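You operate a simulated robot arm through the tools that you are given. There is no shell and no other tool. Be economical: measure what you need, move in short steps, check, and stop when the job is done.

The job below is to be done with a simulated robot arm. You get a single attempt, and the scene is never put back.

TASK
Shut the hot amplifier down: leave operate, fan on high, and power off once the hot lamp is out.
Fine: then turn the coax switch to ground; keep off the hot vent; leave the other controls alone.

It is judged by the outcome, as a careful person would: the job done as asked, and still so three seconds after it is handed in. It fails if anything else is knocked over, pushed out of place, dropped, spilled or broken.

THE ROBOT
A 7-joint arm with a two-finger parallel gripper, hanging from a carriage that runs on a gantry, over the field with the corners [-1575, 907], [-1575, -373], [725, -374], [725, 906] (x, y) and turns from -6.021 to 5.986 rad about z. Base frame: it is fixed where the carriage stands at the start and does not move with it; the origin is on the floor, on the carriage's upright axis, x ahead of it, y to its left, z up; the surface under the hand at the start is at about z = 750. Lengths are in mm, angles in rad, forces in N, time in s.
With the tool pointing down near the work surface it reaches from about 440 to 780 mm from the robot's upright axis, wherever it stands. Its first joint turns from -2.496 to 2.496 rad. Places, roughly: amplifier [1000, 200, 900]; amplifier power button [800, 200, 1000]; band knob [800, 200, 1000]; bypass button [800, 100, 800]; cap minus button [800, 100, 800]; cap plus button [800, 100, 800]; coax switch knob [800, 500, 1000]; coil minus button [800, 100, 800]; coil plus button [800, 100, 800]; drive knob [800, 500, 800]; fan knob [800, 100, 1000]; fan switch [1000, -700, 800]; heading knob [1100, -500, 1000]; load knob [800, 100, 900]; meter knob [800, 300, 900]; operate button [800, 200, 1000]. Payload 1.57 kg.
The tool frame sits at the grasp point between the pads (the TCP): z along the fingers, y along the line on which they close. The tips reach 30 mm beyond it. Largest opening 110 mm; finger width 24, thickness 12; the body of the gripper, 48 by 112 mm, starts 78 mm behind the TCP.
Orientation is that of the tool frame in the base frame, as a unit quaternion [w, x, y, z]. With the fingers straight down and closing along the base's y, the tool's x points along the base's -x, its y along +y and its z along -z.

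THE INTERFACE
- The arm moves only by the tool arm_command. Its arguments are lists of equal length, an entry for each row: "grip": the gripper command, from -1 (shut) to 1 (fully open), values between in proportion; "travel": the shift along the tool's x, y, z in units of 30 mm (1.0 is 30 mm), a list of three; "angular": the turn, a rotation vector about the tool's x, y, z in units of 4 degrees (1.0 is 4 degrees), a list of three. In form: {"grip": [grip, ...], "travel": [[x, y, z], ...], "angular": [[rx, ry, rz], ...]}. A call has 1 to 20 rows; each row shifts and turns the commanded pose from where the row before left it, along the tool's axes as they then stand. A call with a number of a shift or a turn outside -1 to 1 is refused whole. Rows are played at 5 a second. More than 50 mm and 0.15 rad between two rows, or a gripper value outside its range, and nothing of the call is played. Where a pose cannot be reached the arm comes as near as it can. A force on the tool above 40 N (or 10 N above the force at the start of the call, whichever is more), or a blocked arm, ends the call early, and 0.2 s more pass. Each finger travels about 45 mm/s and halts on what it meets, pressing with about 34 N; the grip force reading is that of the motor and also rises with nothing between the fingers. The clock runs only during rows and for 0.2 s after the last one: add rows that do not move to give the fingers time. It gives the time, the measured TCP pose, the force on the tool (base axes), the opening and the grip force at its end, in the units of the frame above (readings bear some noise), with the torque about the TCP (base axes, N m) and any sound that the robot's microphone picked up.
- Cameras (640 x 400 px; columns grow to the right, rows downward): "scene" is now at [298.1, 8.3, 1557.2]; the picture's right is [0.40, -0.92, 0.00], its down [-0.72, -0.31, -0.61] and it looks along [0.56, 0.24, -0.79] (base axes); focal length 263 px, centre (320, 200). "wrist" rides on the gripper at [70, 16, -141] in the tool frame; the picture's right is [-0.23, 0.97, 0.00], its down [-0.86, -0.20, -0.48] and it looks along [-0.47, -0.11, 0.88] (tool axes); focal length 222 px, centre (320, 200). There is no depth. A picture from a camera that has moved, and an enlarged one, comes with that camera's place and axes in the base frame and with its lens. The place of the scene camera against the robot may be out by one fixed shift of up to 25 mm in any direction.
- capture(camera): a new picture of that camera. The clock stands still meanwhile.
- slide_trunk(by): slides the trunk up (or, below 0, down) by that many mm; the arm and the scene camera ride with it, the base frame stays. It gives what a move gives, with no picture.
- drive_base(legs): drives the robot by 1 to 6 legs, each [ahead, left, turn to the left] in mm, mm and rad, along the robot's own axes; the way and the turn of a leg run together, so that a leg with both is an arc; at most 1500 mm and 3.142 rad a leg. The arm and the cameras ride along, it lands a little off, and it stops where it bumps. It keeps to its track: a leg is cut to what the track allows. It gives what a move gives.
- aim_head(pan, tilt): turns the head with the scene camera to pan (to the left, within 2.705 rad either way) and tilt (down, from -0.506 to 1.204), counted from straight ahead of the robot. It gives what a move gives.
- inspect(camera, box): a new picture of the part [left, top, right, bottom] of that camera's present view, enlarged. The clock stands still meanwhile.
- finish_job(): hands the job in; it is judged then, once.

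Go step by step. Nothing tells you exact positions but the pictures and the camera data: compare them with the known pose of the tool, close in by small moves and look again before you grip or let go. The budget is 120 turns and 90 pictures, counting those below and the enlarged ones. Unless the task says otherwise, let go and move clear before handing in, and close with one line.

The tools are called after "Emit:" as name(argument=value, ...) on one line, values as JSON. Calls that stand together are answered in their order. arm_command: Moves the arm, as the interface text tells. Its arguments: {"type":"object","properties":{"grip":{"type":"array","items":{"type":"number"}},"travel":{"type":"array","items":{"type":"array","items":{"type":"number"}}},"angular":{"type":"array","items":{"type":"array","items":{"type":"number"}}}},"required":["grip","travel","angular"]} The other tools are called the same way: slide_trunk (by) slides the trunk up or down; drive_base (legs) drives the base; aim_head (pan, tilt) turns the head that bears the scene camera; capture (camera) takes a picture; inspect (camera, box) takes an enlarged picture of a part of a camera's view; finish_job () hands the job in.

At the start:

```text
time: 0.0
tool_pos: [651.2, 441.8, 998.8]
tcp_rot: [0.0, 0.0, 1.0, 0.0]
force: [-0.1, -1.0, -0.1]
moment: [0.01, 0.0, 0.0]
grip_width: 110.1
grasp_force: 0.0
trunk travel left (down, up): [-552.0, 43.0]
robot x, y, heading: [-1.6, -0.3, -0.0]
head pan, tilt: [0.41, 0.909]
```

scene: 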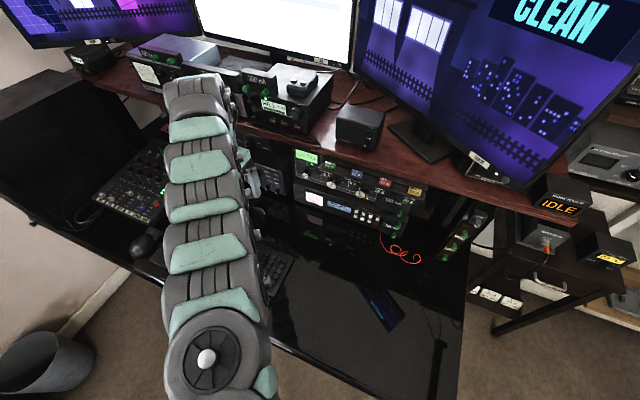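
wrist: 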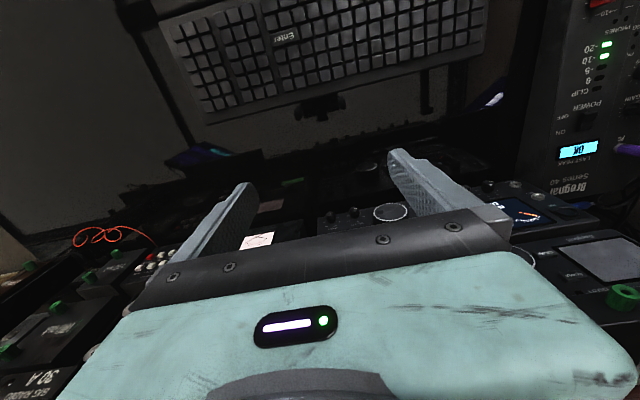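

The scene view shows the desk with a shelf of radio gear; I need closer views of the amplifier and its controls.

Emit:
inspect(camera="scene", box=[240, 60, 440, 185])

Emit:
inspect(camera="scene", box=[260, 130, 420, 230])

Emit:
inspect(camera="scene", box=[120, 30, 280, 130])

```text
3.20 times, centred on (340, 122) of scene
camera zoom: at [298.1, 8.3, 1557.2], right [0.4, -0.92, 0.0], down [-0.72, -0.31, -0.61], along [0.56, 0.24, -0.79], focal length 841 px, centre (256, 448)
```

zoom: 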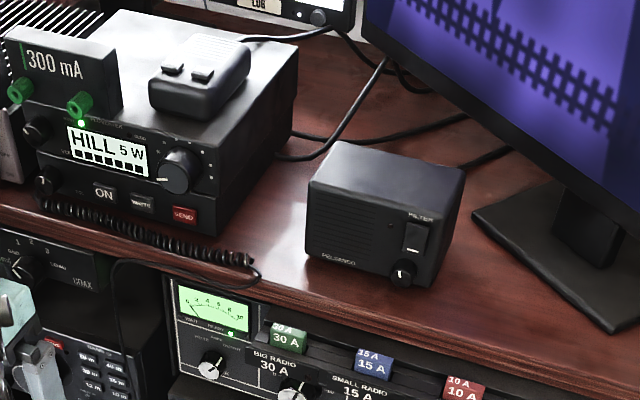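

```text
4.00 times, centred on (340, 180) of scene
camera zoom: at [298.1, 8.3, 1557.2], right [0.4, -0.92, 0.0], down [-0.72, -0.31, -0.61], along [0.56, 0.24, -0.79], focal length 1052 px, centre (240, 280)
```

zoom: 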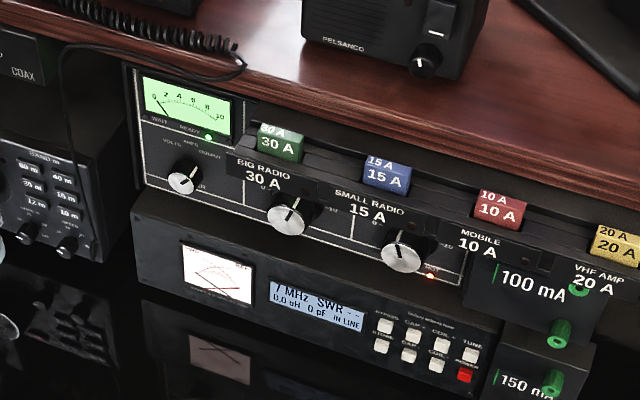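

```text
4.00 times, centred on (200, 80) of scene
camera zoom: at [298.1, 8.3, 1557.2], right [0.4, -0.92, 0.0], down [-0.72, -0.31, -0.61], along [0.56, 0.24, -0.79], focal length 1052 px, centre (800, 680)
```

zoom: 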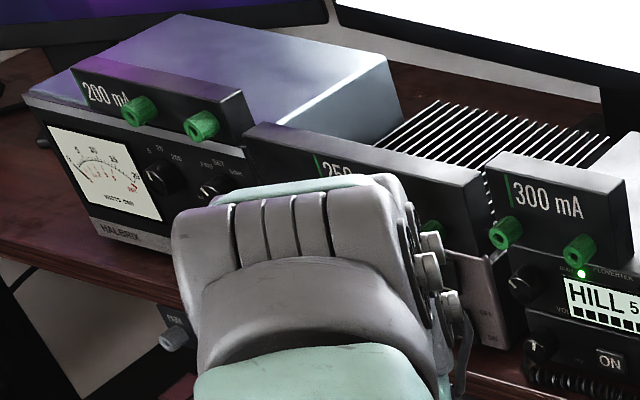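

I see the amplifier under the shelf, partly hidden behind a fuse strip. I'll back off and lower the trunk for a frontal look.

Emit:
drive_base(legs=[[-600, 0, 0]])

Emit:
slide_trunk(by=-450)

Emit:
aim_head(pan=0.17, tilt=0.15)

Emit:
capture(camera="scene")

```text
time: 3.4
tool_pos: [45.0, 446.6, 999.8]
tcp_rot: [0.0, -0.008, 1.0, -0.001]
force: [0.3, 0.5, 0.0]
moment: [0.0, 0.03, 0.01]
grip_width: 110.0
grasp_force: 0.1
trunk travel left (down, up): [-552.0, 43.0]
robot x, y, heading: [-592.6, -1.8, 0.016]
head pan, tilt: [0.41, 0.909]
```

```text
refused: -450 is not a number from -400 to 400
```

```text
time: 4.5
tool_pos: [45.0, 445.0, 999.4]
tcp_rot: [0.001, -0.007, 1.0, 0.0]
force: [0.1, 0.0, -0.4]
moment: [-0.02, 0.0, 0.02]
grip_width: 110.2
grasp_force: 0.0
trunk travel left (down, up): [-552.0, 43.0]
robot x, y, heading: [-600.4, -3.9, 0.012]
head pan, tilt: [0.169, 0.15]
```

```text
84 pictures are left
camera scene: at [-279.0, -5.8, 1624.0], right [0.18, -0.98, 0.0], down [-0.15, -0.03, -0.99], along [0.97, 0.18, -0.15], focal length 263 px, centre (320, 200)
```

scene: 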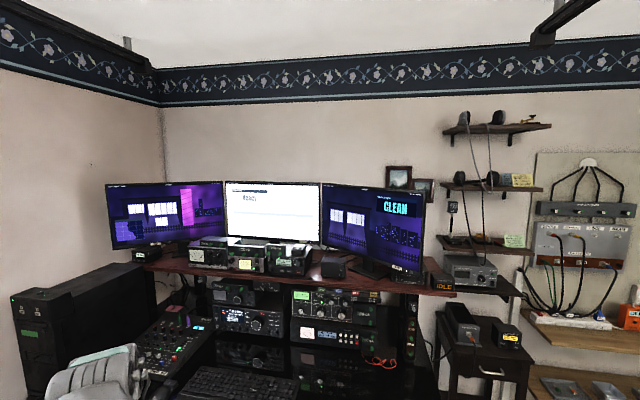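

The gear is now in view from the front; I'll lower the trunk in one step and zoom in.

Emit:
slide_trunk(by=-400)

Emit:
capture(camera="scene")

```text
time: 8.3
tool_pos: [45.1, 446.4, 599.4]
tcp_rot: [-0.001, -0.007, 1.0, 0.0]
force: [0.7, -0.4, -0.7]
moment: [0.02, 0.05, 0.0]
grip_width: 110.1
grasp_force: 0.1
trunk travel left (down, up): [-152.0, 443.0]
robot x, y, heading: [-599.1, -3.8, 0.017]
head pan, tilt: [0.169, 0.15]
```

```text
83 pictures are left
camera scene: at [-279.0, -5.8, 1224.1], right [0.18, -0.98, 0.0], down [-0.15, -0.03, -0.99], along [0.97, 0.18, -0.15], focal length 263 px, centre (320, 200)
```

scene: 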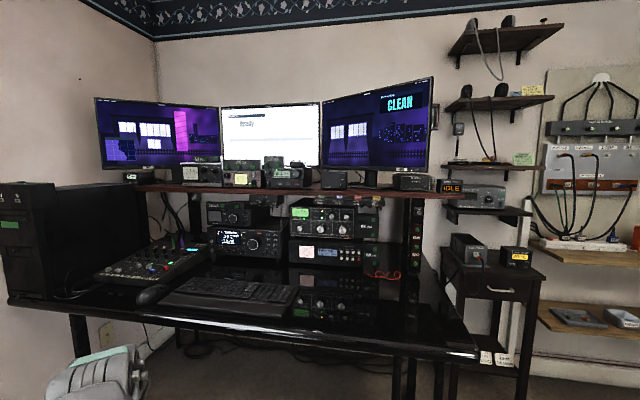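

Emit:
inspect(camera="scene", box=[280, 190, 384, 255])

Emit:
inspect(camera="scene", box=[284, 196, 364, 246])

Emit:
inspect(camera="scene", box=[180, 185, 300, 260])

```text
6.15 times, centred on (332, 222) of scene
camera zoom: at [-279.0, -5.8, 1224.1], right [0.18, -0.98, 0.0], down [-0.15, -0.03, -0.99], along [0.97, 0.18, -0.15], focal length 1618 px, centre (246, 62)
```

zoom: 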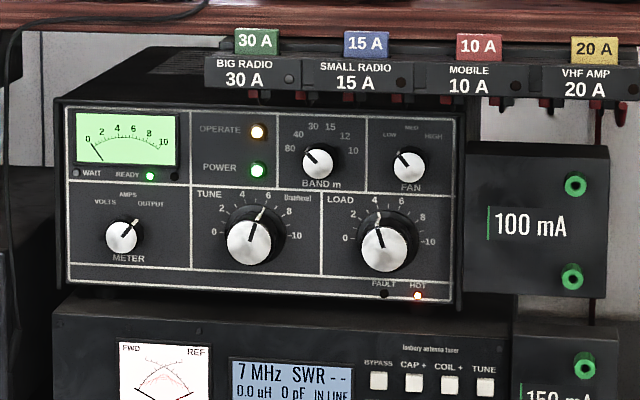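

```text
8.00 times, centred on (324, 221) of scene
camera zoom: at [-279.0, -5.8, 1224.1], right [0.18, -0.98, 0.0], down [-0.15, -0.03, -0.99], along [0.97, 0.18, -0.15], focal length 2103 px, centre (288, 32)
```

zoom: 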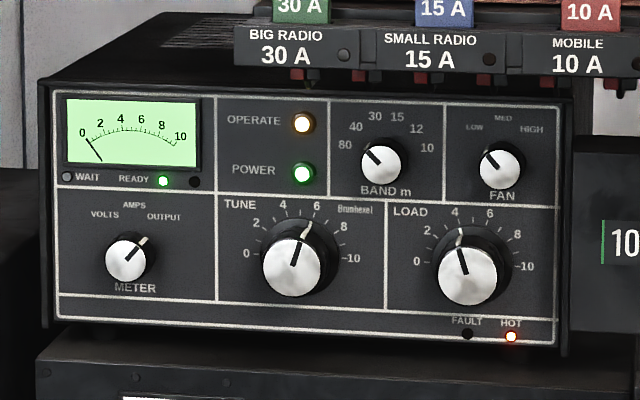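

```text
5.33 times, centred on (240, 222) of scene
camera zoom: at [-279.0, -5.8, 1224.1], right [0.18, -0.98, 0.0], down [-0.15, -0.03, -0.99], along [0.97, 0.18, -0.15], focal length 1402 px, centre (747, 80)
```

zoom: 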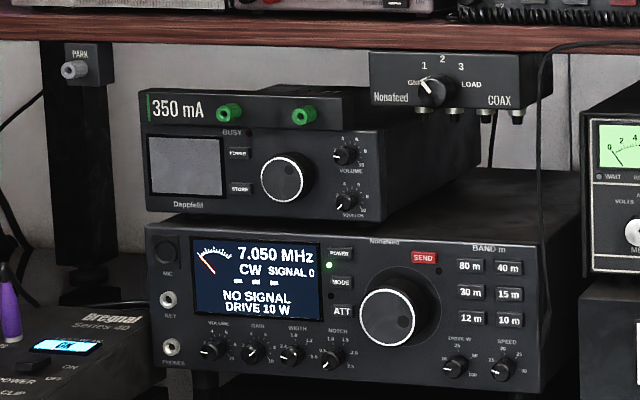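

The amplifier face is clear: OPERATE (amber) and POWER (green) buttons, FAN at LOW, HOT lamp lit, and the COAX switch hangs under the shelf further left. I'll turn the tool to point horizontally while clear of everything.

Emit:
arm_command(grip=[-1, -1, -1, -1, -1, -1, -1, -1, -1, -1, -1, -1, -1, -1, -1, -1, -1, -1, -1, -1], travel=[[0, 0, 0], [0, 0, 0], [0, 0, 0], [0, 0, 0], [0, 0, 0], [0, 0, 0], [0, 0, 0], [0, 0, 0], [0, 0, 0], [0, 0, 0], [0, 0, 0], [0, 0, 0], [0, 0, 0], [0, 0, 0], [0, 0, 0], [0, 0, 0], [0, 0, 0], [0, 0, 0], [0, 0, 0], [0, 0, 0]], angular=[[0, -1, 0], [0, -1, 0], [0, -1, 0], [0, -1, 0], [0, -1, 0], [0, -1, 0], [0, -1, 0], [0, -1, 0], [0, -1, 0], [0, -1, 0], [0, -1, 0], [0, -1, 0], [0, -1, 0], [0, -1, 0], [0, -1, 0], [0, -1, 0], [0, -1, 0], [0, -1, 0], [0, -1, 0], [0, -1, 0]])

Emit:
inspect(camera="scene", box=[250, 195, 282, 215])

```text
time: 12.5
tool_pos: [82.3, 491.8, 594.1]
tcp_rot: [0.644, -0.005, 0.765, 0.005]
force: [0.3, 0.4, 0.1]
moment: [-0.01, -0.01, -0.02]
grip_width: 0.1
grasp_force: 21.6
out of reach, approached as far as the arm can: row 7, 8, 9, 10, 11, 12, 13, 14
trunk travel left (down, up): [-152.0, 443.0]
robot x, y, heading: [-600.6, -7.5, 0.018]
head pan, tilt: [0.169, 0.15]
```

```text
16.00 times, centred on (266, 205) of scene
camera zoom: at [-279.1, -5.9, 1224.1], right [0.18, -0.98, 0.0], down [-0.15, -0.03, -0.99], along [0.97, 0.18, -0.15], focal length 4206 px, centre (1184, 120)
```

zoom: 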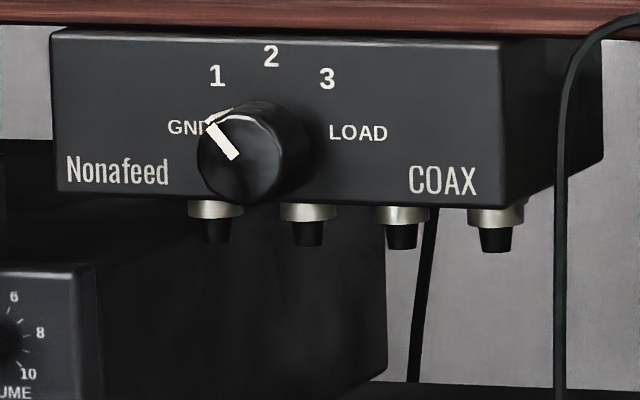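

The coax pointer sits at position 1, so ground is one step counterclockwise. I'll level the tool and bring it up and inward to a comfortable posture.

Emit:
arm_command(grip=[-1, -1, -1, -1, -1, -1, -1, -1, -1, -1], travel=[[0, 0, 0], [0, 0, 0], [0, 0, 0], [-1, -1, 0], [-1, -1, 0], [-1, -1, 0], [-1, -1, 0], [-1, -1, 0], [-1, -1, 0], [-1, -1, 0]], angular=[[0, -1, 0], [0, -1, 0], [0, -0.45, 0], [0, 0, 0], [0, 0, 0], [0, 0, 0], [0, 0, 0], [0, 0, 0], [0, 0, 0], [0, 0, 0]])

Emit:
capture(camera="scene")

Emit:
capture(camera="wrist")

```text
time: 14.7
tool_pos: [169.2, 390.2, 639.5]
tcp_rot: [0.707, -0.005, 0.707, 0.004]
force: [0.4, 0.4, -0.2]
moment: [-0.02, 0.0, 0.02]
grip_width: 0.1
grasp_force: 21.2
out of reach, approached as far as the arm can: row 5, 6, 7, 8, 9, 10
trunk travel left (down, up): [-152.0, 443.0]
robot x, y, heading: [-597.3, -7.3, 0.015]
head pan, tilt: [0.169, 0.15]
```

```text
78 pictures are left
camera scene: at [-278.8, -6.1, 1224.2], right [0.18, -0.98, 0.0], down [-0.15, -0.03, -0.99], along [0.97, 0.18, -0.15], focal length 263 px, centre (320, 200)
```

scene: 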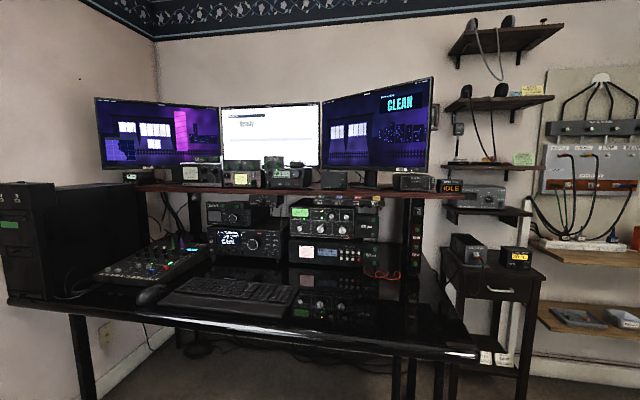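

```text
77 pictures are left
camera wrist: at [27.1, 403.5, 568.0], right [-0.01, 0.97, 0.23], down [-0.48, -0.21, 0.86], along [0.88, -0.1, 0.47], focal length 222 px, centre (320, 200)
```

wrist: 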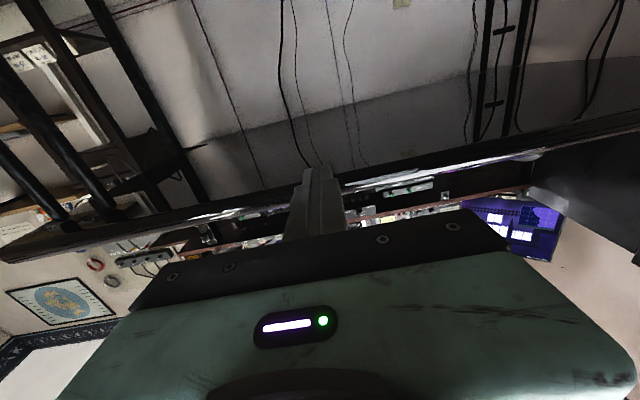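

The arm slid along a limit rather than going up. I'll probe extending forward then raising.

Emit:
arm_command(grip=[-1, -1, -1, -1], travel=[[-0.5, 0, 0.5], [-1, 0, 0], [-1, 0, 0], [-1, 0, 0]], angular=[[0, 0, 0], [0, 0, 0], [0, 0, 0], [0, 0, 0]])

```text
time: 15.7
tool_pos: [213.8, 417.6, 724.7]
tcp_rot: [0.706, -0.005, 0.708, 0.004]
force: [-0.3, -0.1, -0.2]
moment: [0.02, -0.01, -0.01]
grip_width: 0.0
grasp_force: 21.4
out of reach, approached as far as the arm can: row 2, 3, 4
trunk travel left (down, up): [-152.0, 443.0]
robot x, y, heading: [-599.1, -2.2, 0.016]
head pan, tilt: [0.169, 0.15]
```

Going up pushes the arm outward, so I'll raise with the trunk instead and drive toward the amplifier, stopping short to look.

Emit:
slide_trunk(by=270)

Emit:
drive_base(legs=[[390, -228, 0]])

Emit:
aim_head(pan=0.4, tilt=0.75)

Emit:
capture(camera="scene")

Emit:
capture(camera="wrist")

```text
time: 18.5
tool_pos: [212.6, 417.5, 994.1]
tcp_rot: [0.706, -0.005, 0.708, 0.005]
force: [0.4, 0.3, -0.7]
moment: [-0.01, -0.05, 0.01]
grip_width: 0.0
grasp_force: 21.2
trunk travel left (down, up): [-422.0, 173.0]
robot x, y, heading: [-597.1, -4.9, 0.019]
head pan, tilt: [0.169, 0.15]
```

```text
time: 21.1
tool_pos: [591.5, 197.3, 994.9]
tcp_rot: [0.706, -0.004, 0.709, 0.004]
force: [-0.5, -0.2, 0.0]
moment: [0.01, -0.01, 0.02]
grip_width: 0.1
grasp_force: 21.7
trunk travel left (down, up): [-422.0, 173.0]
robot x, y, heading: [-224.9, -223.6, 0.021]
head pan, tilt: [0.169, 0.15]
```

```text
time: 22.1
tool_pos: [591.5, 196.0, 994.4]
tcp_rot: [0.706, -0.004, 0.708, 0.004]
force: [0.7, -1.1, -0.3]
moment: [0.03, -0.01, 0.0]
grip_width: 0.0
grasp_force: 20.9
trunk travel left (down, up): [-422.0, 173.0]
robot x, y, heading: [-223.8, -224.6, 0.008]
head pan, tilt: [0.4, 0.75]
```

```text
76 pictures are left
camera scene: at [84.2, -209.9, 1439.8], right [0.4, -0.92, 0.0], down [-0.62, -0.27, -0.73], along [0.67, 0.29, -0.68], focal length 263 px, centre (320, 200)
```

scene: 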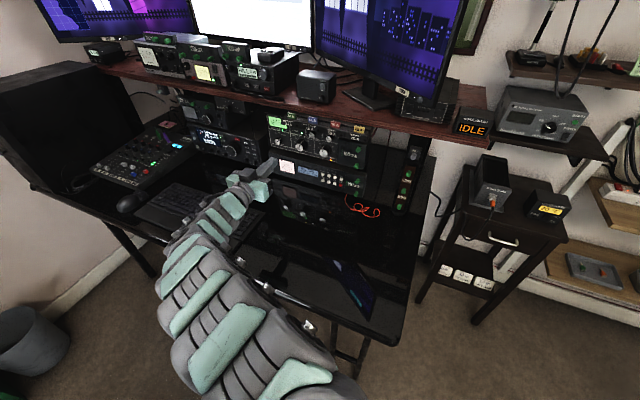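

```text
75 pictures are left
camera wrist: at [449.2, 210.4, 924.3], right [-0.01, 0.97, 0.23], down [-0.47, -0.21, 0.86], along [0.88, -0.1, 0.46], focal length 222 px, centre (320, 200)
```

wrist: 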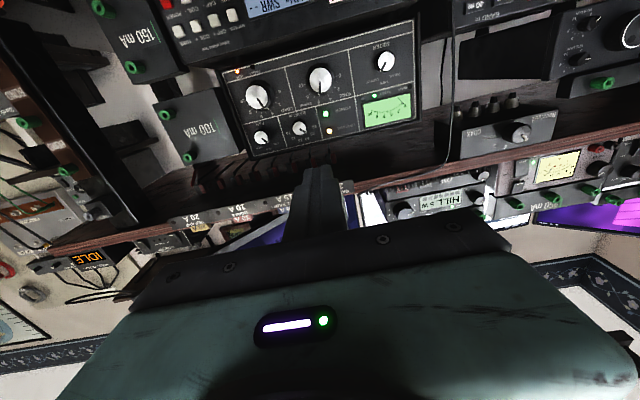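

Both cameras see the amplifier face. I'll zoom in to triangulate the controls.

Emit:
inspect(camera="wrist", box=[216, 40, 376, 140])

Emit:
inspect(camera="scene", box=[250, 100, 378, 180])

```text
4.00 times, centred on (296, 90) of wrist
camera zoom: at [449.2, 210.4, 924.3], right [-0.01, 0.97, 0.23], down [-0.47, -0.21, 0.86], along [0.88, -0.1, 0.46], focal length 888 px, centre (416, 640)
```

zoom: 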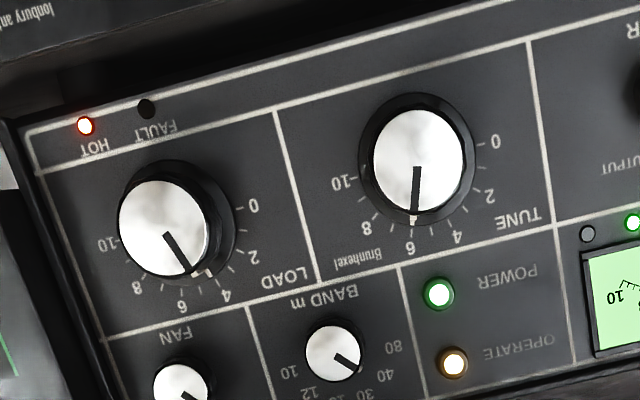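

```text
5.00 times, centred on (314, 140) of scene
camera zoom: at [84.2, -209.9, 1439.8], right [0.4, -0.92, 0.0], down [-0.62, -0.27, -0.73], along [0.67, 0.29, -0.68], focal length 1314 px, centre (350, 500)
```

zoom: 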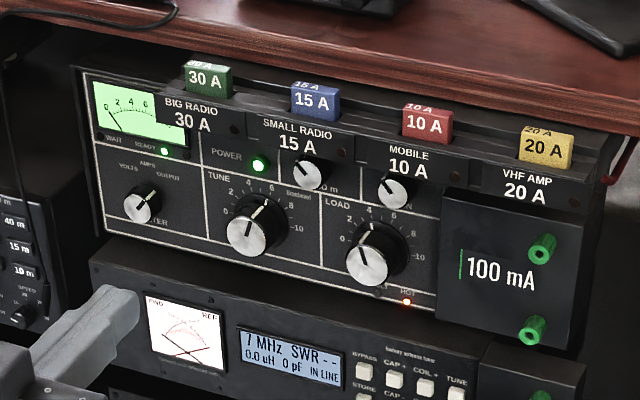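

Estimates: OPERATE at about (850, 213, 1005), POWER at about (850, 213, 976). I'll drive a bit closer, line up, and re-measure with the wrist camera.

Emit:
drive_base(legs=[[130, 0, 0]])

Emit:
arm_command(grip=[-1], travel=[[-0.3, 0.5, 0]], angular=[[0, 0, 0]])

Emit:
inspect(camera="wrist", box=[160, 0, 480, 200])

Emit:
inspect(camera="scene", box=[200, 80, 420, 217])

```text
time: 23.4
tool_pos: [723.9, 197.7, 994.1]
tcp_rot: [0.705, -0.003, 0.709, 0.003]
force: [-0.1, 0.3, 0.1]
moment: [-0.03, 0.0, -0.01]
grip_width: 0.0
grasp_force: 21.1
trunk travel left (down, up): [-422.0, 173.0]
robot x, y, heading: [-87.5, -220.7, 0.014]
head pan, tilt: [0.4, 0.75]
```

```text
time: 23.8
tool_pos: [722.3, 211.3, 1003.1]
tcp_rot: [0.706, -0.003, 0.708, 0.003]
force: [0.2, -0.5, -0.3]
moment: [-0.02, 0.0, 0.01]
grip_width: 0.2
grasp_force: 20.8
trunk travel left (down, up): [-422.0, 173.0]
robot x, y, heading: [-88.3, -225.3, 0.01]
head pan, tilt: [0.4, 0.75]
```

```text
2.00 times, centred on (320, 100) of wrist
camera zoom: at [581.0, 224.9, 932.7], right [-0.01, 0.97, 0.23], down [-0.47, -0.2, 0.86], along [0.88, -0.1, 0.46], focal length 444 px, centre (320, 400)
```

zoom: 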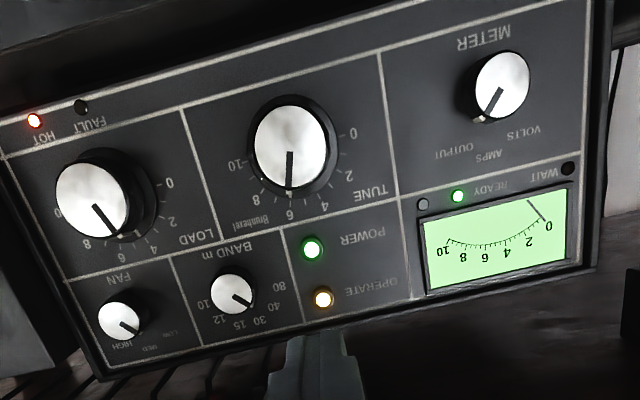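

```text
2.91 times, centred on (310, 148) of scene
camera zoom: at [215.2, -209.0, 1439.7], right [0.4, -0.92, 0.0], down [-0.63, -0.27, -0.73], along [0.67, 0.29, -0.68], focal length 765 px, centre (349, 350)
```

zoom: 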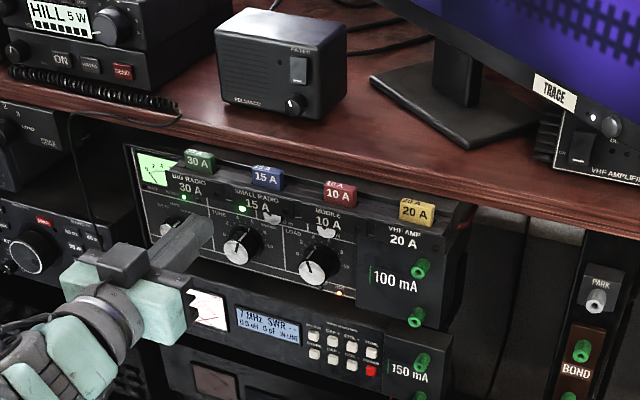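

The fingertip is aligned with OPERATE (tip x≈752, button about 820–845). I'll close in most of the way and check.

Emit:
arm_command(grip=[-1, -1], travel=[[0, 0, 1], [0, 0, 0.7]], angular=[[0, 0, 0], [0, 0, 0]])

Emit:
inspect(camera="wrist", box=[200, 80, 392, 200])

Emit:
inspect(camera="scene", box=[230, 120, 330, 182])

```text
time: 24.4
tool_pos: [773.6, 209.4, 1000.8]
tcp_rot: [0.706, -0.004, 0.708, 0.003]
force: [0.2, 0.4, -0.3]
moment: [0.01, 0.01, -0.01]
grip_width: 0.1
grasp_force: 21.2
trunk travel left (down, up): [-422.0, 173.0]
robot x, y, heading: [-90.8, -221.1, 0.009]
head pan, tilt: [0.4, 0.75]
```

```text
3.33 times, centred on (296, 140) of wrist
camera zoom: at [631.2, 223.7, 930.9], right [-0.01, 0.97, 0.23], down [-0.47, -0.2, 0.86], along [0.88, -0.1, 0.46], focal length 740 px, centre (400, 400)
```

zoom: 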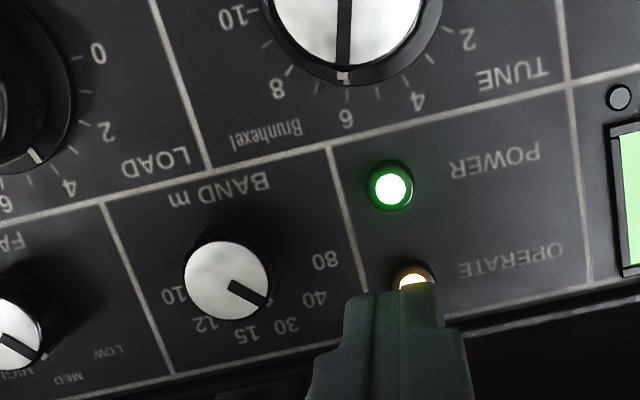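

```text
6.40 times, centred on (280, 151) of scene
camera zoom: at [215.3, -209.1, 1439.7], right [0.4, -0.92, 0.0], down [-0.63, -0.27, -0.73], along [0.67, 0.29, -0.68], focal length 1683 px, centre (576, 514)
```

zoom: 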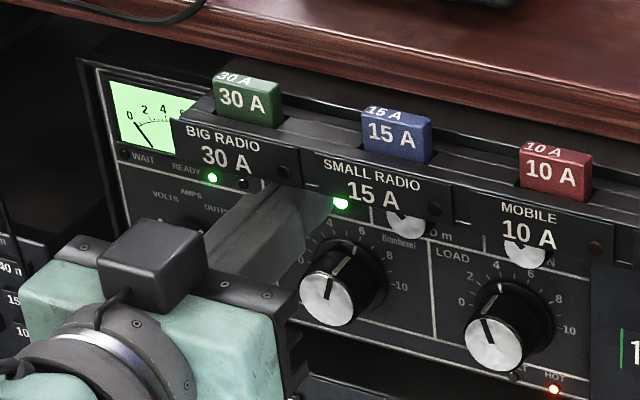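

The tip is about 30 mm short, slightly low and to the right; I'll correct and approach in small steps watching force.

Emit:
arm_command(grip=[-1, -1, -1], travel=[[-0.07, 0.1, 0.5], [0, 0, 0.15], [0, 0, 0.15]], angular=[[0, 0, 0], [0, 0, 0], [0, 0, 0]])

Emit:
inspect(camera="wrist", box=[200, 80, 392, 200])

```text
time: 25.2
tool_pos: [798.2, 214.1, 1005.6]
tcp_rot: [0.707, -0.003, 0.707, 0.003]
force: [0.2, 0.1, 0.1]
moment: [0.03, -0.02, 0.01]
grip_width: 0.1
grasp_force: 21.2
trunk travel left (down, up): [-422.0, 173.0]
robot x, y, heading: [-91.6, -225.5, 0.012]
head pan, tilt: [0.4, 0.75]
```

```text
3.33 times, centred on (296, 140) of wrist
camera zoom: at [655.9, 227.4, 935.9], right [-0.01, 0.97, 0.23], down [-0.48, -0.2, 0.86], along [0.88, -0.1, 0.46], focal length 740 px, centre (400, 400)
```

zoom: 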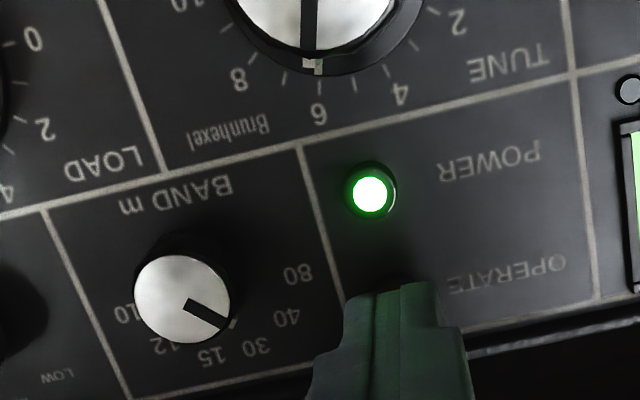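

Tip is close to contact; I'll press on in small steps until the force rises.

Emit:
arm_command(grip=[-1, -1], travel=[[0, 0, 0.12], [0, 0, 0.12]], angular=[[0, 0, 0], [0, 0, 0]])

```text
time: 25.8
tool_pos: [804.2, 214.9, 1003.4]
tcp_rot: [0.705, -0.004, 0.709, 0.003]
force: [-7.7, -3.5, 2.2]
moment: [-0.03, -0.01, -0.09]
grip_width: 0.1
grasp_force: 21.3
trunk travel left (down, up): [-422.0, 173.0]
robot x, y, heading: [-90.5, -222.9, 0.017]
head pan, tilt: [0.4, 0.75]
heard: click
```

A click was heard with light contact. I'll back off and check the lamps.

Emit:
arm_command(grip=[-1, -1], travel=[[0, 0, -0.6], [0, 0, -0.6]], angular=[[0, 0, 0], [0, 0, 0]])

Emit:
inspect(camera="wrist", box=[160, 0, 480, 200])

```text
time: 26.4
tool_pos: [768.6, 214.2, 1007.7]
tcp_rot: [0.707, -0.004, 0.707, 0.004]
force: [0.1, -0.1, 0.0]
moment: [0.0, 0.01, 0.0]
grip_width: 0.0
grasp_force: 21.3
trunk travel left (down, up): [-422.0, 173.0]
robot x, y, heading: [-92.7, -218.4, 0.011]
head pan, tilt: [0.4, 0.75]
```

```text
2.00 times, centred on (320, 100) of wrist
camera zoom: at [626.3, 228.5, 937.0], right [-0.01, 0.97, 0.23], down [-0.48, -0.2, 0.86], along [0.88, -0.1, 0.46], focal length 444 px, centre (320, 400)
```

zoom: 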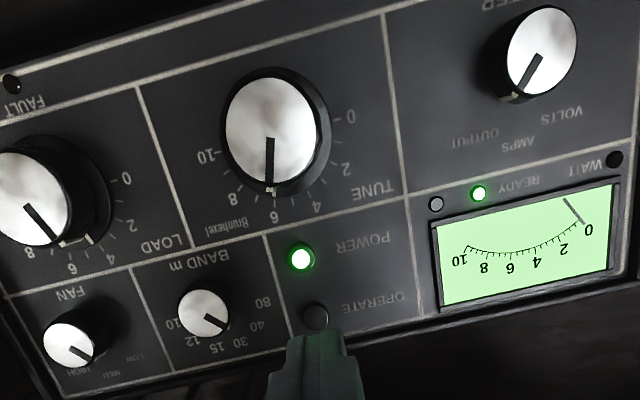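

OPERATE is now dark, POWER still on. Fan knob face works out to about (816, 103, 981), pointer at LOW; I'll back off, shift right, then roll −45° with jaws slightly open.

Emit:
arm_command(grip=[-1, -1], travel=[[0, 0, -1], [0, 0, -0.7]], angular=[[0, 0, 0], [0, 0, 0]])

Emit:
drive_base(legs=[[0, -110, 0]])

Emit:
arm_command(grip=[-0.33, -0.33, -0.33, -0.33, -0.33, -0.33, -0.33, -0.33, -0.33, -0.33, -0.33, -0.33], travel=[[0.4, 0, 0], [0.4, 0, 0], [0, 0, 0], [0, 0, 0], [0, 0, 0], [0, 0, 0], [0, 0, 0], [0, 0, 0], [0, 0, 0], [0, 0, 0], [0, 0, 0], [0, 0, 0]], angular=[[0, 0, 0], [0, 0, -1], [0, 0, -1], [0, 0, -1], [0, 0, -1], [0, 0, -1], [0, 0, -1], [0, 0, -1], [0, 0, -1], [0, 0, -1], [0, 0, -1], [0, 0, -1]])

Emit:
capture(camera="wrist")

Emit:
inspect(camera="scene", box=[200, 80, 420, 217])

```text
time: 27.0
tool_pos: [715.6, 214.2, 1007.1]
tcp_rot: [0.706, -0.003, 0.708, 0.004]
force: [-0.2, -0.8, 0.2]
moment: [-0.02, 0.0, 0.02]
grip_width: 0.0
grasp_force: 21.7
trunk travel left (down, up): [-422.0, 173.0]
robot x, y, heading: [-89.2, -225.1, 0.014]
head pan, tilt: [0.4, 0.75]
```

```text
time: 28.2
tool_pos: [717.4, 104.9, 1007.0]
tcp_rot: [0.706, -0.003, 0.708, 0.003]
force: [0.5, 0.2, -0.2]
moment: [-0.01, 0.01, -0.01]
grip_width: 0.1
grasp_force: 21.3
trunk travel left (down, up): [-422.0, 173.0]
robot x, y, heading: [-88.6, -333.7, 0.005]
head pan, tilt: [0.4, 0.75]
```

```text
time: 30.8
tool_pos: [717.9, 103.7, 982.4]
tcp_rot: [0.656, -0.269, 0.655, -0.261]
force: [0.3, 0.5, -0.1]
moment: [-0.02, -0.01, -0.04]
grip_width: 36.9
grasp_force: 0.2
trunk travel left (down, up): [-422.0, 173.0]
robot x, y, heading: [-86.0, -334.3, 0.005]
head pan, tilt: [0.4, 0.75]
```

```text
66 pictures are left
camera wrist: at [576.3, 65.1, 920.5], right [-0.01, 0.86, -0.51], down [-0.48, 0.45, 0.75], along [0.88, 0.25, 0.41], focal length 222 px, centre (320, 200)
```

wrist: 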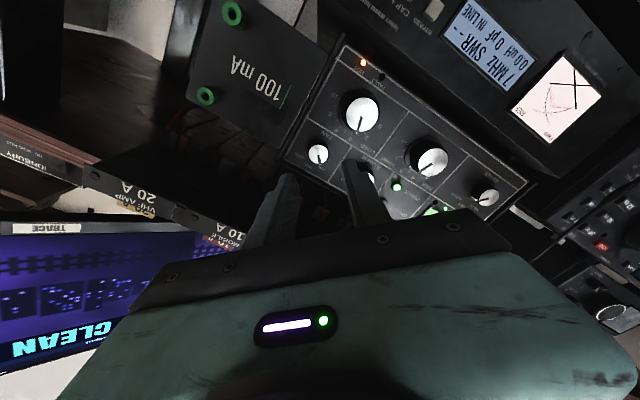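

```text
2.91 times, centred on (310, 148) of scene
camera zoom: at [216.5, -319.6, 1439.7], right [0.4, -0.92, 0.0], down [-0.63, -0.27, -0.73], along [0.67, 0.29, -0.68], focal length 765 px, centre (349, 350)
```

zoom: 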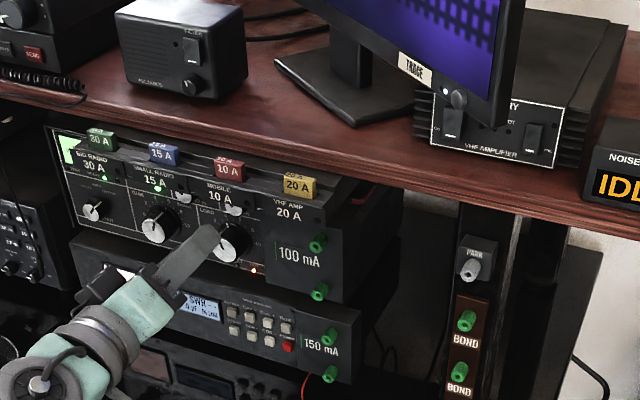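

The knob axis is at about (816, 102, 982) and the tool is on it. I'll advance most of the way and check the jaw clearance.

Emit:
arm_command(grip=[-0.33, -0.33], travel=[[0, 0, 1], [0, 0, 0.9]], angular=[[0, 0, 0], [0, 0, 0]])

Emit:
inspect(camera="wrist", box=[192, 60, 416, 200])

Emit:
inspect(camera="scene", box=[250, 120, 350, 182])

```text
time: 31.4
tool_pos: [774.4, 104.9, 980.9]
tcp_rot: [0.656, -0.269, 0.655, -0.262]
force: [0.1, -0.1, 0.0]
moment: [-0.02, -0.01, -0.03]
grip_width: 36.9
grasp_force: 0.0
trunk travel left (down, up): [-422.0, 173.0]
robot x, y, heading: [-87.0, -333.6, 0.008]
head pan, tilt: [0.4, 0.75]
```

```text
2.86 times, centred on (304, 130) of wrist
camera zoom: at [632.6, 65.7, 918.8], right [-0.01, 0.86, -0.51], down [-0.48, 0.45, 0.76], along [0.88, 0.25, 0.41], focal length 635 px, centre (366, 400)
```

zoom: 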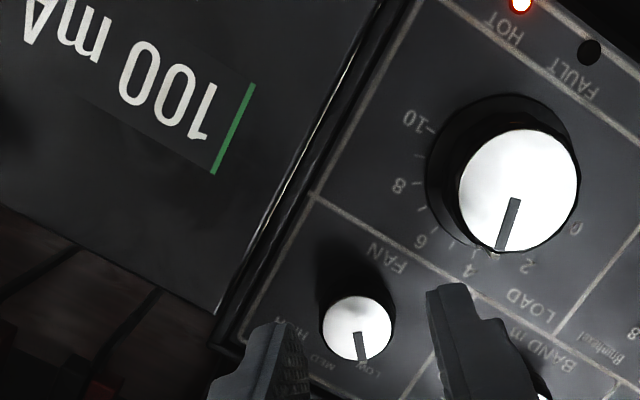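

```text
6.40 times, centred on (300, 151) of scene
camera zoom: at [216.6, -319.6, 1439.8], right [0.4, -0.92, 0.0], down [-0.63, -0.27, -0.73], along [0.67, 0.29, -0.68], focal length 1683 px, centre (448, 514)
```

zoom: 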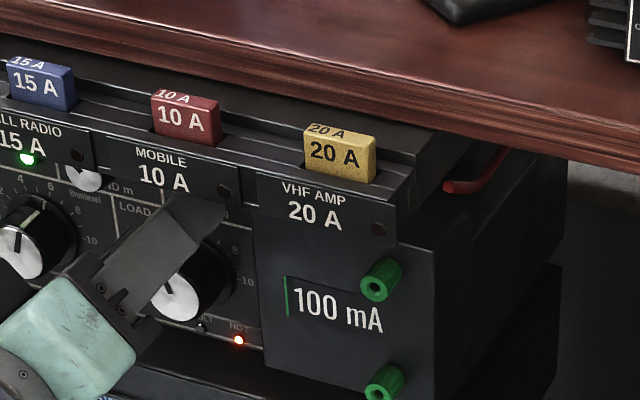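

Jaws straddle the knob with a ~3 mm offset; I'll correct that, advance over the knob and look before gripping.

Emit:
arm_command(grip=[-0.33, -0.33], travel=[[-0.02, -0.1, 0.4], [0, 0, 0.47]], angular=[[0, 0, 0], [0, 0, 0]])

Emit:
inspect(camera="wrist", box=[192, 60, 416, 200])

```text
time: 32.0
tool_pos: [799.2, 103.7, 983.4]
tcp_rot: [0.656, -0.269, 0.655, -0.261]
force: [1.1, -0.2, -0.7]
moment: [0.02, 0.0, 0.03]
grip_width: 36.9
grasp_force: 0.1
trunk travel left (down, up): [-422.0, 173.0]
robot x, y, heading: [-89.8, -334.0, 0.009]
head pan, tilt: [0.4, 0.75]
```

```text
2.86 times, centred on (304, 130) of wrist
camera zoom: at [658.4, 64.7, 920.9], right [-0.01, 0.86, -0.51], down [-0.48, 0.45, 0.76], along [0.88, 0.25, 0.41], focal length 635 px, centre (366, 400)
```

zoom: 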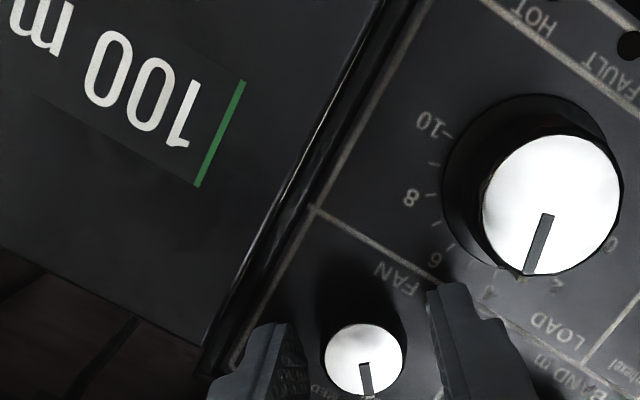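

The knob is centred between the jaws. Closing on it.

Emit:
arm_command(grip=[-0.55, -0.7, -0.7], travel=[[0, 0, 0], [0, 0, 0], [0, 0, 0]], angular=[[0, 0, 0], [0, 0, 0], [0, 0, 0]])

Emit:
inspect(camera="wrist", box=[192, 60, 416, 200])

```text
time: 32.8
tool_pos: [799.5, 103.6, 983.6]
tcp_rot: [0.656, -0.269, 0.655, -0.261]
force: [-1.3, -2.0, 2.5]
moment: [-0.02, -0.15, 0.01]
grip_width: 24.1
grasp_force: 30.0
trunk travel left (down, up): [-422.0, 173.0]
robot x, y, heading: [-89.3, -333.7, 0.009]
head pan, tilt: [0.4, 0.75]
```

```text
2.86 times, centred on (304, 130) of wrist
camera zoom: at [658.6, 64.3, 921.6], right [-0.01, 0.86, -0.51], down [-0.48, 0.45, 0.75], along [0.88, 0.25, 0.41], focal length 635 px, centre (366, 400)
```

zoom: 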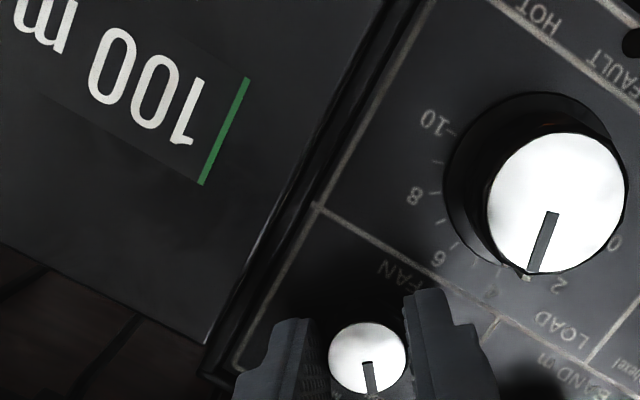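

Gripped at 24 mm. Turning clockwise about halfway first.

Emit:
arm_command(grip=[-0.7, -0.7, -0.7, -0.7, -0.7, -0.7, -0.7, -0.7, -0.7, -0.7, -0.7], travel=[[0, 0, 0], [0, 0, 0], [0, 0, 0], [0, 0, 0], [0, 0, 0], [0, 0, 0], [0, 0, 0], [0, 0, 0], [0, 0, 0], [0, 0, 0], [0, 0, 0]], angular=[[0, 0, 1], [0, 0, 1], [0, 0, 1], [0, 0, 1], [0, 0, 1], [0, 0, 1], [0, 0, 1], [0, 0, 1], [0, 0, 1], [0, 0, 1], [0, 0, 1]])

Emit:
inspect(camera="wrist", box=[192, 60, 416, 200])

```text
time: 35.2
tool_pos: [800.0, 103.8, 984.9]
tcp_rot: [0.706, -0.003, 0.708, 0.004]
force: [-0.3, 5.6, -8.7]
moment: [-0.02, -0.4, 0.13]
grip_width: 23.9
grasp_force: 35.7
trunk travel left (down, up): [-422.0, 173.0]
robot x, y, heading: [-86.4, -332.8, 0.009]
head pan, tilt: [0.4, 0.75]
```

```text
2.86 times, centred on (304, 130) of wrist
camera zoom: at [656.6, 117.6, 915.4], right [-0.01, 0.97, 0.23], down [-0.47, -0.21, 0.86], along [0.88, -0.1, 0.46], focal length 635 px, centre (366, 400)
```

zoom: 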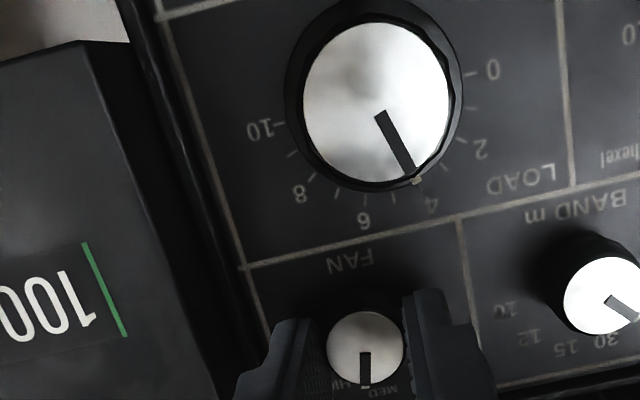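

The knob follows; it's around MED. Continuing clockwise toward HIGH.

Emit:
arm_command(grip=[-0.7, -0.7, -0.7, -0.7, -0.7, -0.7, -0.7], travel=[[0, 0, 0], [0, 0, 0], [0, 0, 0], [0, 0, 0], [0, 0, 0], [0, 0, 0], [0, 0, 0]], angular=[[0, 0, 1], [0, 0, 1], [0, 0, 1], [0, 0, 1], [0, 0, 1], [0, 0, 1], [0, 0, 1]])

Emit:
inspect(camera="wrist", box=[192, 60, 416, 200])

```text
time: 36.8
tool_pos: [798.6, 103.5, 984.6]
tcp_rot: [0.685, 0.168, 0.688, 0.174]
force: [-19.8, -5.6, 6.0]
moment: [-0.25, -0.12, -0.04]
grip_width: 23.6
grasp_force: 35.9
trunk travel left (down, up): [-422.0, 173.0]
robot x, y, heading: [-88.0, -335.1, 0.007]
head pan, tilt: [0.4, 0.75]
```

```text
2.86 times, centred on (304, 130) of wrist
camera zoom: at [656.5, 148.1, 931.0], right [0.0, 0.75, 0.66], down [-0.47, -0.58, 0.66], along [0.88, -0.31, 0.36], focal length 635 px, centre (366, 400)
```

zoom: 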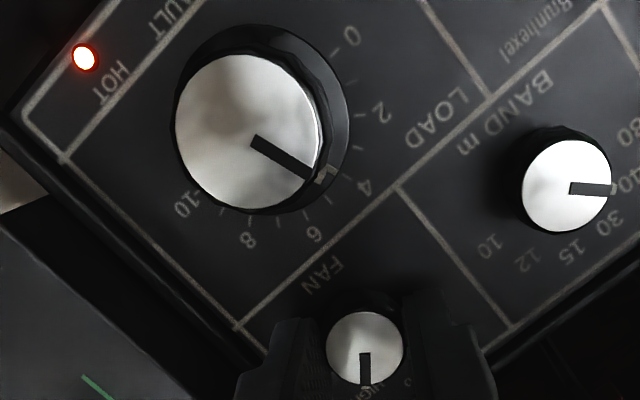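

The pointer now reads about +40°, at HIGH, with torque rising as at a stop. I'll release and back off to look.

Emit:
arm_command(grip=[-0.33, -0.33, -0.33, -0.33], travel=[[0, 0, 0], [0, 0, 0], [0, 0, -0.5], [0, 0, -1]], angular=[[0, 0, 0], [0, 0, 0], [0, 0, 0], [0, 0, 0]])

Emit:
inspect(camera="wrist", box=[192, 60, 416, 200])

```text
time: 37.8
tool_pos: [753.4, 99.6, 986.3]
tcp_rot: [0.685, 0.168, 0.687, 0.175]
force: [0.1, 0.2, -0.1]
moment: [0.01, 0.06, 0.0]
grip_width: 36.8
grasp_force: 0.1
trunk travel left (down, up): [-422.0, 173.0]
robot x, y, heading: [-88.7, -333.9, 0.015]
head pan, tilt: [0.4, 0.75]
```

```text
2.86 times, centred on (304, 130) of wrist
camera zoom: at [611.2, 145.4, 931.4], right [-0.01, 0.75, 0.66], down [-0.47, -0.58, 0.66], along [0.88, -0.31, 0.36], focal length 635 px, centre (366, 400)
```

zoom: 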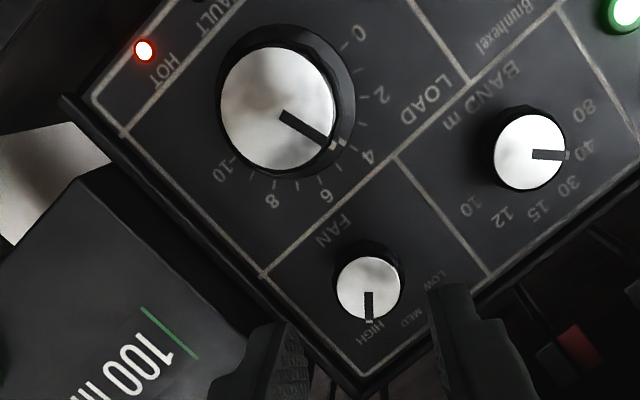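

FAN points at HIGH. While the hot lamp cools, I'll back off, unroll, and line up in front of POWER.

Emit:
arm_command(grip=[-0.33, -1, -1, -1, -1, -1, -1, -1, -1], travel=[[0, 0, -1], [0, 0, -0.3], [0, 0, 0], [0, 0, 0], [0, 0, 0], [0, 0, 0], [0, 0, 0], [0, 0, 0], [0.35, 0, 0]], angular=[[0, 0, 0], [0, 0, -1], [0, 0, -1], [0, 0, -1], [0, 0, -1], [0, 0, -1], [0, 0, -1], [0, 0, -1], [0, 0, 0]])

Emit:
drive_base(legs=[[0, 110, 0]])

Emit:
inspect(camera="wrist", box=[160, 0, 480, 200])

```text
time: 39.8
tool_pos: [714.3, 101.9, 975.5]
tcp_rot: [0.706, -0.004, 0.708, 0.003]
force: [-0.9, 0.1, 0.3]
moment: [0.04, 0.03, -0.02]
grip_width: 0.0
grasp_force: 21.3
trunk travel left (down, up): [-422.0, 173.0]
robot x, y, heading: [-87.7, -332.1, 0.006]
head pan, tilt: [0.4, 0.75]
```

```text
time: 41.0
tool_pos: [714.4, 214.8, 975.2]
tcp_rot: [0.706, -0.004, 0.708, 0.004]
force: [-0.1, -0.6, 0.3]
moment: [0.01, -0.01, 0.01]
grip_width: 0.0
grasp_force: 21.4
trunk travel left (down, up): [-422.0, 173.0]
robot x, y, heading: [-90.6, -222.6, 0.01]
head pan, tilt: [0.4, 0.75]
```

```text
2.00 times, centred on (320, 100) of wrist
camera zoom: at [571.9, 227.9, 904.8], right [-0.01, 0.97, 0.23], down [-0.47, -0.2, 0.86], along [0.88, -0.1, 0.46], focal length 444 px, centre (320, 400)
```

zoom: 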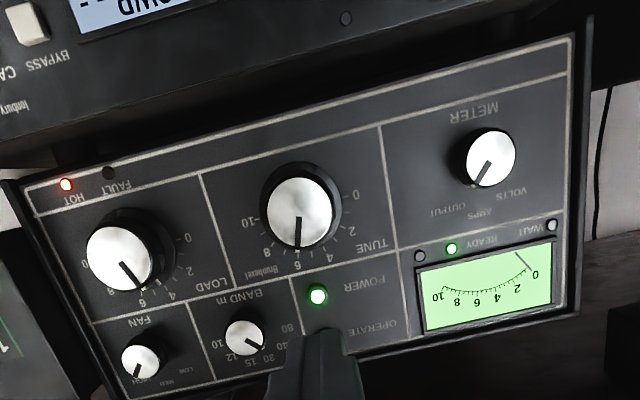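

POWER is aligned at (838, 213, 974). HOT lamp is still lit, so I wait.

Emit:
arm_command(grip=[-1, -1, -1, -1, -1, -1, -1, -1, -1, -1, -1, -1, -1, -1, -1, -1, -1, -1, -1, -1], travel=[[0, 0, 0], [0, 0, 0], [0, 0, 0], [0, 0, 0], [0, 0, 0], [0, 0, 0], [0, 0, 0], [0, 0, 0], [0, 0, 0], [0, 0, 0], [0, 0, 0], [0, 0, 0], [0, 0, 0], [0, 0, 0], [0, 0, 0], [0, 0, 0], [0, 0, 0], [0, 0, 0], [0, 0, 0], [0, 0, 0]], angular=[[0, 0, 0], [0, 0, 0], [0, 0, 0], [0, 0, 0], [0, 0, 0], [0, 0, 0], [0, 0, 0], [0, 0, 0], [0, 0, 0], [0, 0, 0], [0, 0, 0], [0, 0, 0], [0, 0, 0], [0, 0, 0], [0, 0, 0], [0, 0, 0], [0, 0, 0], [0, 0, 0], [0, 0, 0], [0, 0, 0]])

Emit:
arm_command(grip=[-1, -1, -1, -1, -1, -1, -1, -1, -1, -1, -1, -1, -1, -1, -1, -1, -1, -1, -1, -1], travel=[[0, 0, 0], [0, 0, 0], [0, 0, 0], [0, 0, 0], [0, 0, 0], [0, 0, 0], [0, 0, 0], [0, 0, 0], [0, 0, 0], [0, 0, 0], [0, 0, 0], [0, 0, 0], [0, 0, 0], [0, 0, 0], [0, 0, 0], [0, 0, 0], [0, 0, 0], [0, 0, 0], [0, 0, 0], [0, 0, 0]], angular=[[0, 0, 0], [0, 0, 0], [0, 0, 0], [0, 0, 0], [0, 0, 0], [0, 0, 0], [0, 0, 0], [0, 0, 0], [0, 0, 0], [0, 0, 0], [0, 0, 0], [0, 0, 0], [0, 0, 0], [0, 0, 0], [0, 0, 0], [0, 0, 0], [0, 0, 0], [0, 0, 0], [0, 0, 0], [0, 0, 0]])

Emit:
inspect(camera="wrist", box=[160, 0, 480, 200])

```text
time: 45.2
tool_pos: [713.2, 215.2, 975.4]
tcp_rot: [0.706, -0.004, 0.708, 0.004]
force: [0.7, -0.6, 0.1]
moment: [-0.02, -0.06, -0.02]
grip_width: 0.0
grasp_force: 21.3
trunk travel left (down, up): [-422.0, 173.0]
robot x, y, heading: [-89.6, -223.5, 0.011]
head pan, tilt: [0.4, 0.75]
```

```text
time: 49.4
tool_pos: [713.6, 214.7, 974.8]
tcp_rot: [0.705, -0.004, 0.709, 0.004]
force: [-0.8, -0.1, 0.0]
moment: [-0.04, -0.01, -0.04]
grip_width: 0.0
grasp_force: 21.3
trunk travel left (down, up): [-422.0, 173.0]
robot x, y, heading: [-85.9, -219.8, 0.013]
head pan, tilt: [0.4, 0.75]
```

```text
2.00 times, centred on (320, 100) of wrist
camera zoom: at [571.9, 228.0, 904.9], right [-0.01, 0.97, 0.23], down [-0.47, -0.2, 0.86], along [0.88, -0.1, 0.46], focal length 444 px, centre (320, 400)
```

zoom: 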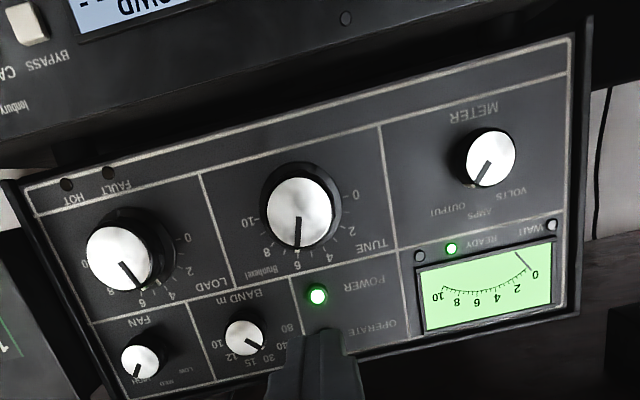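

The HOT lamp is out. Approaching POWER; I'll recheck the lamp before pressing.

Emit:
arm_command(grip=[-1, -1, -1], travel=[[0, -0.03, 1], [0, -0.03, 1], [0, 0, 0.4]], angular=[[0, 0, 0], [0, 0, 0], [0, 0, 0]])

Emit:
inspect(camera="wrist", box=[128, 0, 448, 200])

```text
time: 50.2
tool_pos: [785.8, 212.1, 973.6]
tcp_rot: [0.705, -0.004, 0.709, 0.004]
force: [0.3, 0.0, 0.6]
moment: [0.01, -0.03, 0.01]
grip_width: 0.2
grasp_force: 20.9
trunk travel left (down, up): [-422.0, 173.0]
robot x, y, heading: [-87.9, -223.7, 0.011]
head pan, tilt: [0.4, 0.75]
```

```text
2.00 times, centred on (288, 100) of wrist
camera zoom: at [644.2, 225.3, 904.4], right [-0.01, 0.97, 0.23], down [-0.47, -0.2, 0.86], along [0.88, -0.1, 0.46], focal length 444 px, centre (384, 400)
```

zoom: 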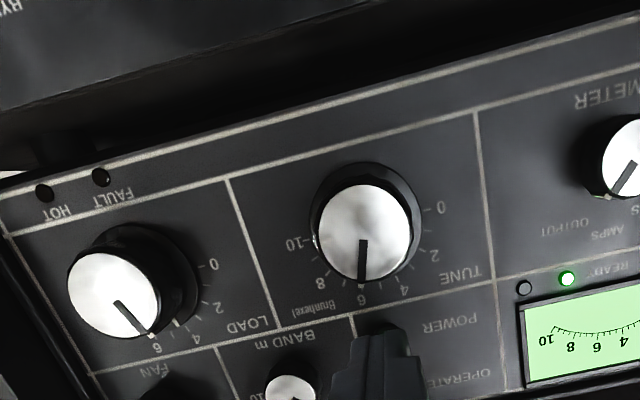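

HOT is still out and the finger covers POWER. Pressing in small steps.

Emit:
arm_command(grip=[-1, -1, -1, -1], travel=[[0, 0, 0.25], [0, 0, 0.12], [0, 0, 0.12], [0, 0, 0.1]], angular=[[0, 0, 0], [0, 0, 0], [0, 0, 0], [0, 0, 0]])

```text
time: 51.2
tool_pos: [803.2, 213.5, 975.5]
tcp_rot: [0.705, -0.004, 0.709, 0.004]
force: [-4.0, -0.7, 0.9]
moment: [-0.02, 0.01, -0.04]
grip_width: 0.2
grasp_force: 21.2
trunk travel left (down, up): [-422.0, 173.0]
robot x, y, heading: [-88.0, -223.1, 0.013]
head pan, tilt: [0.4, 0.75]
heard: click
```

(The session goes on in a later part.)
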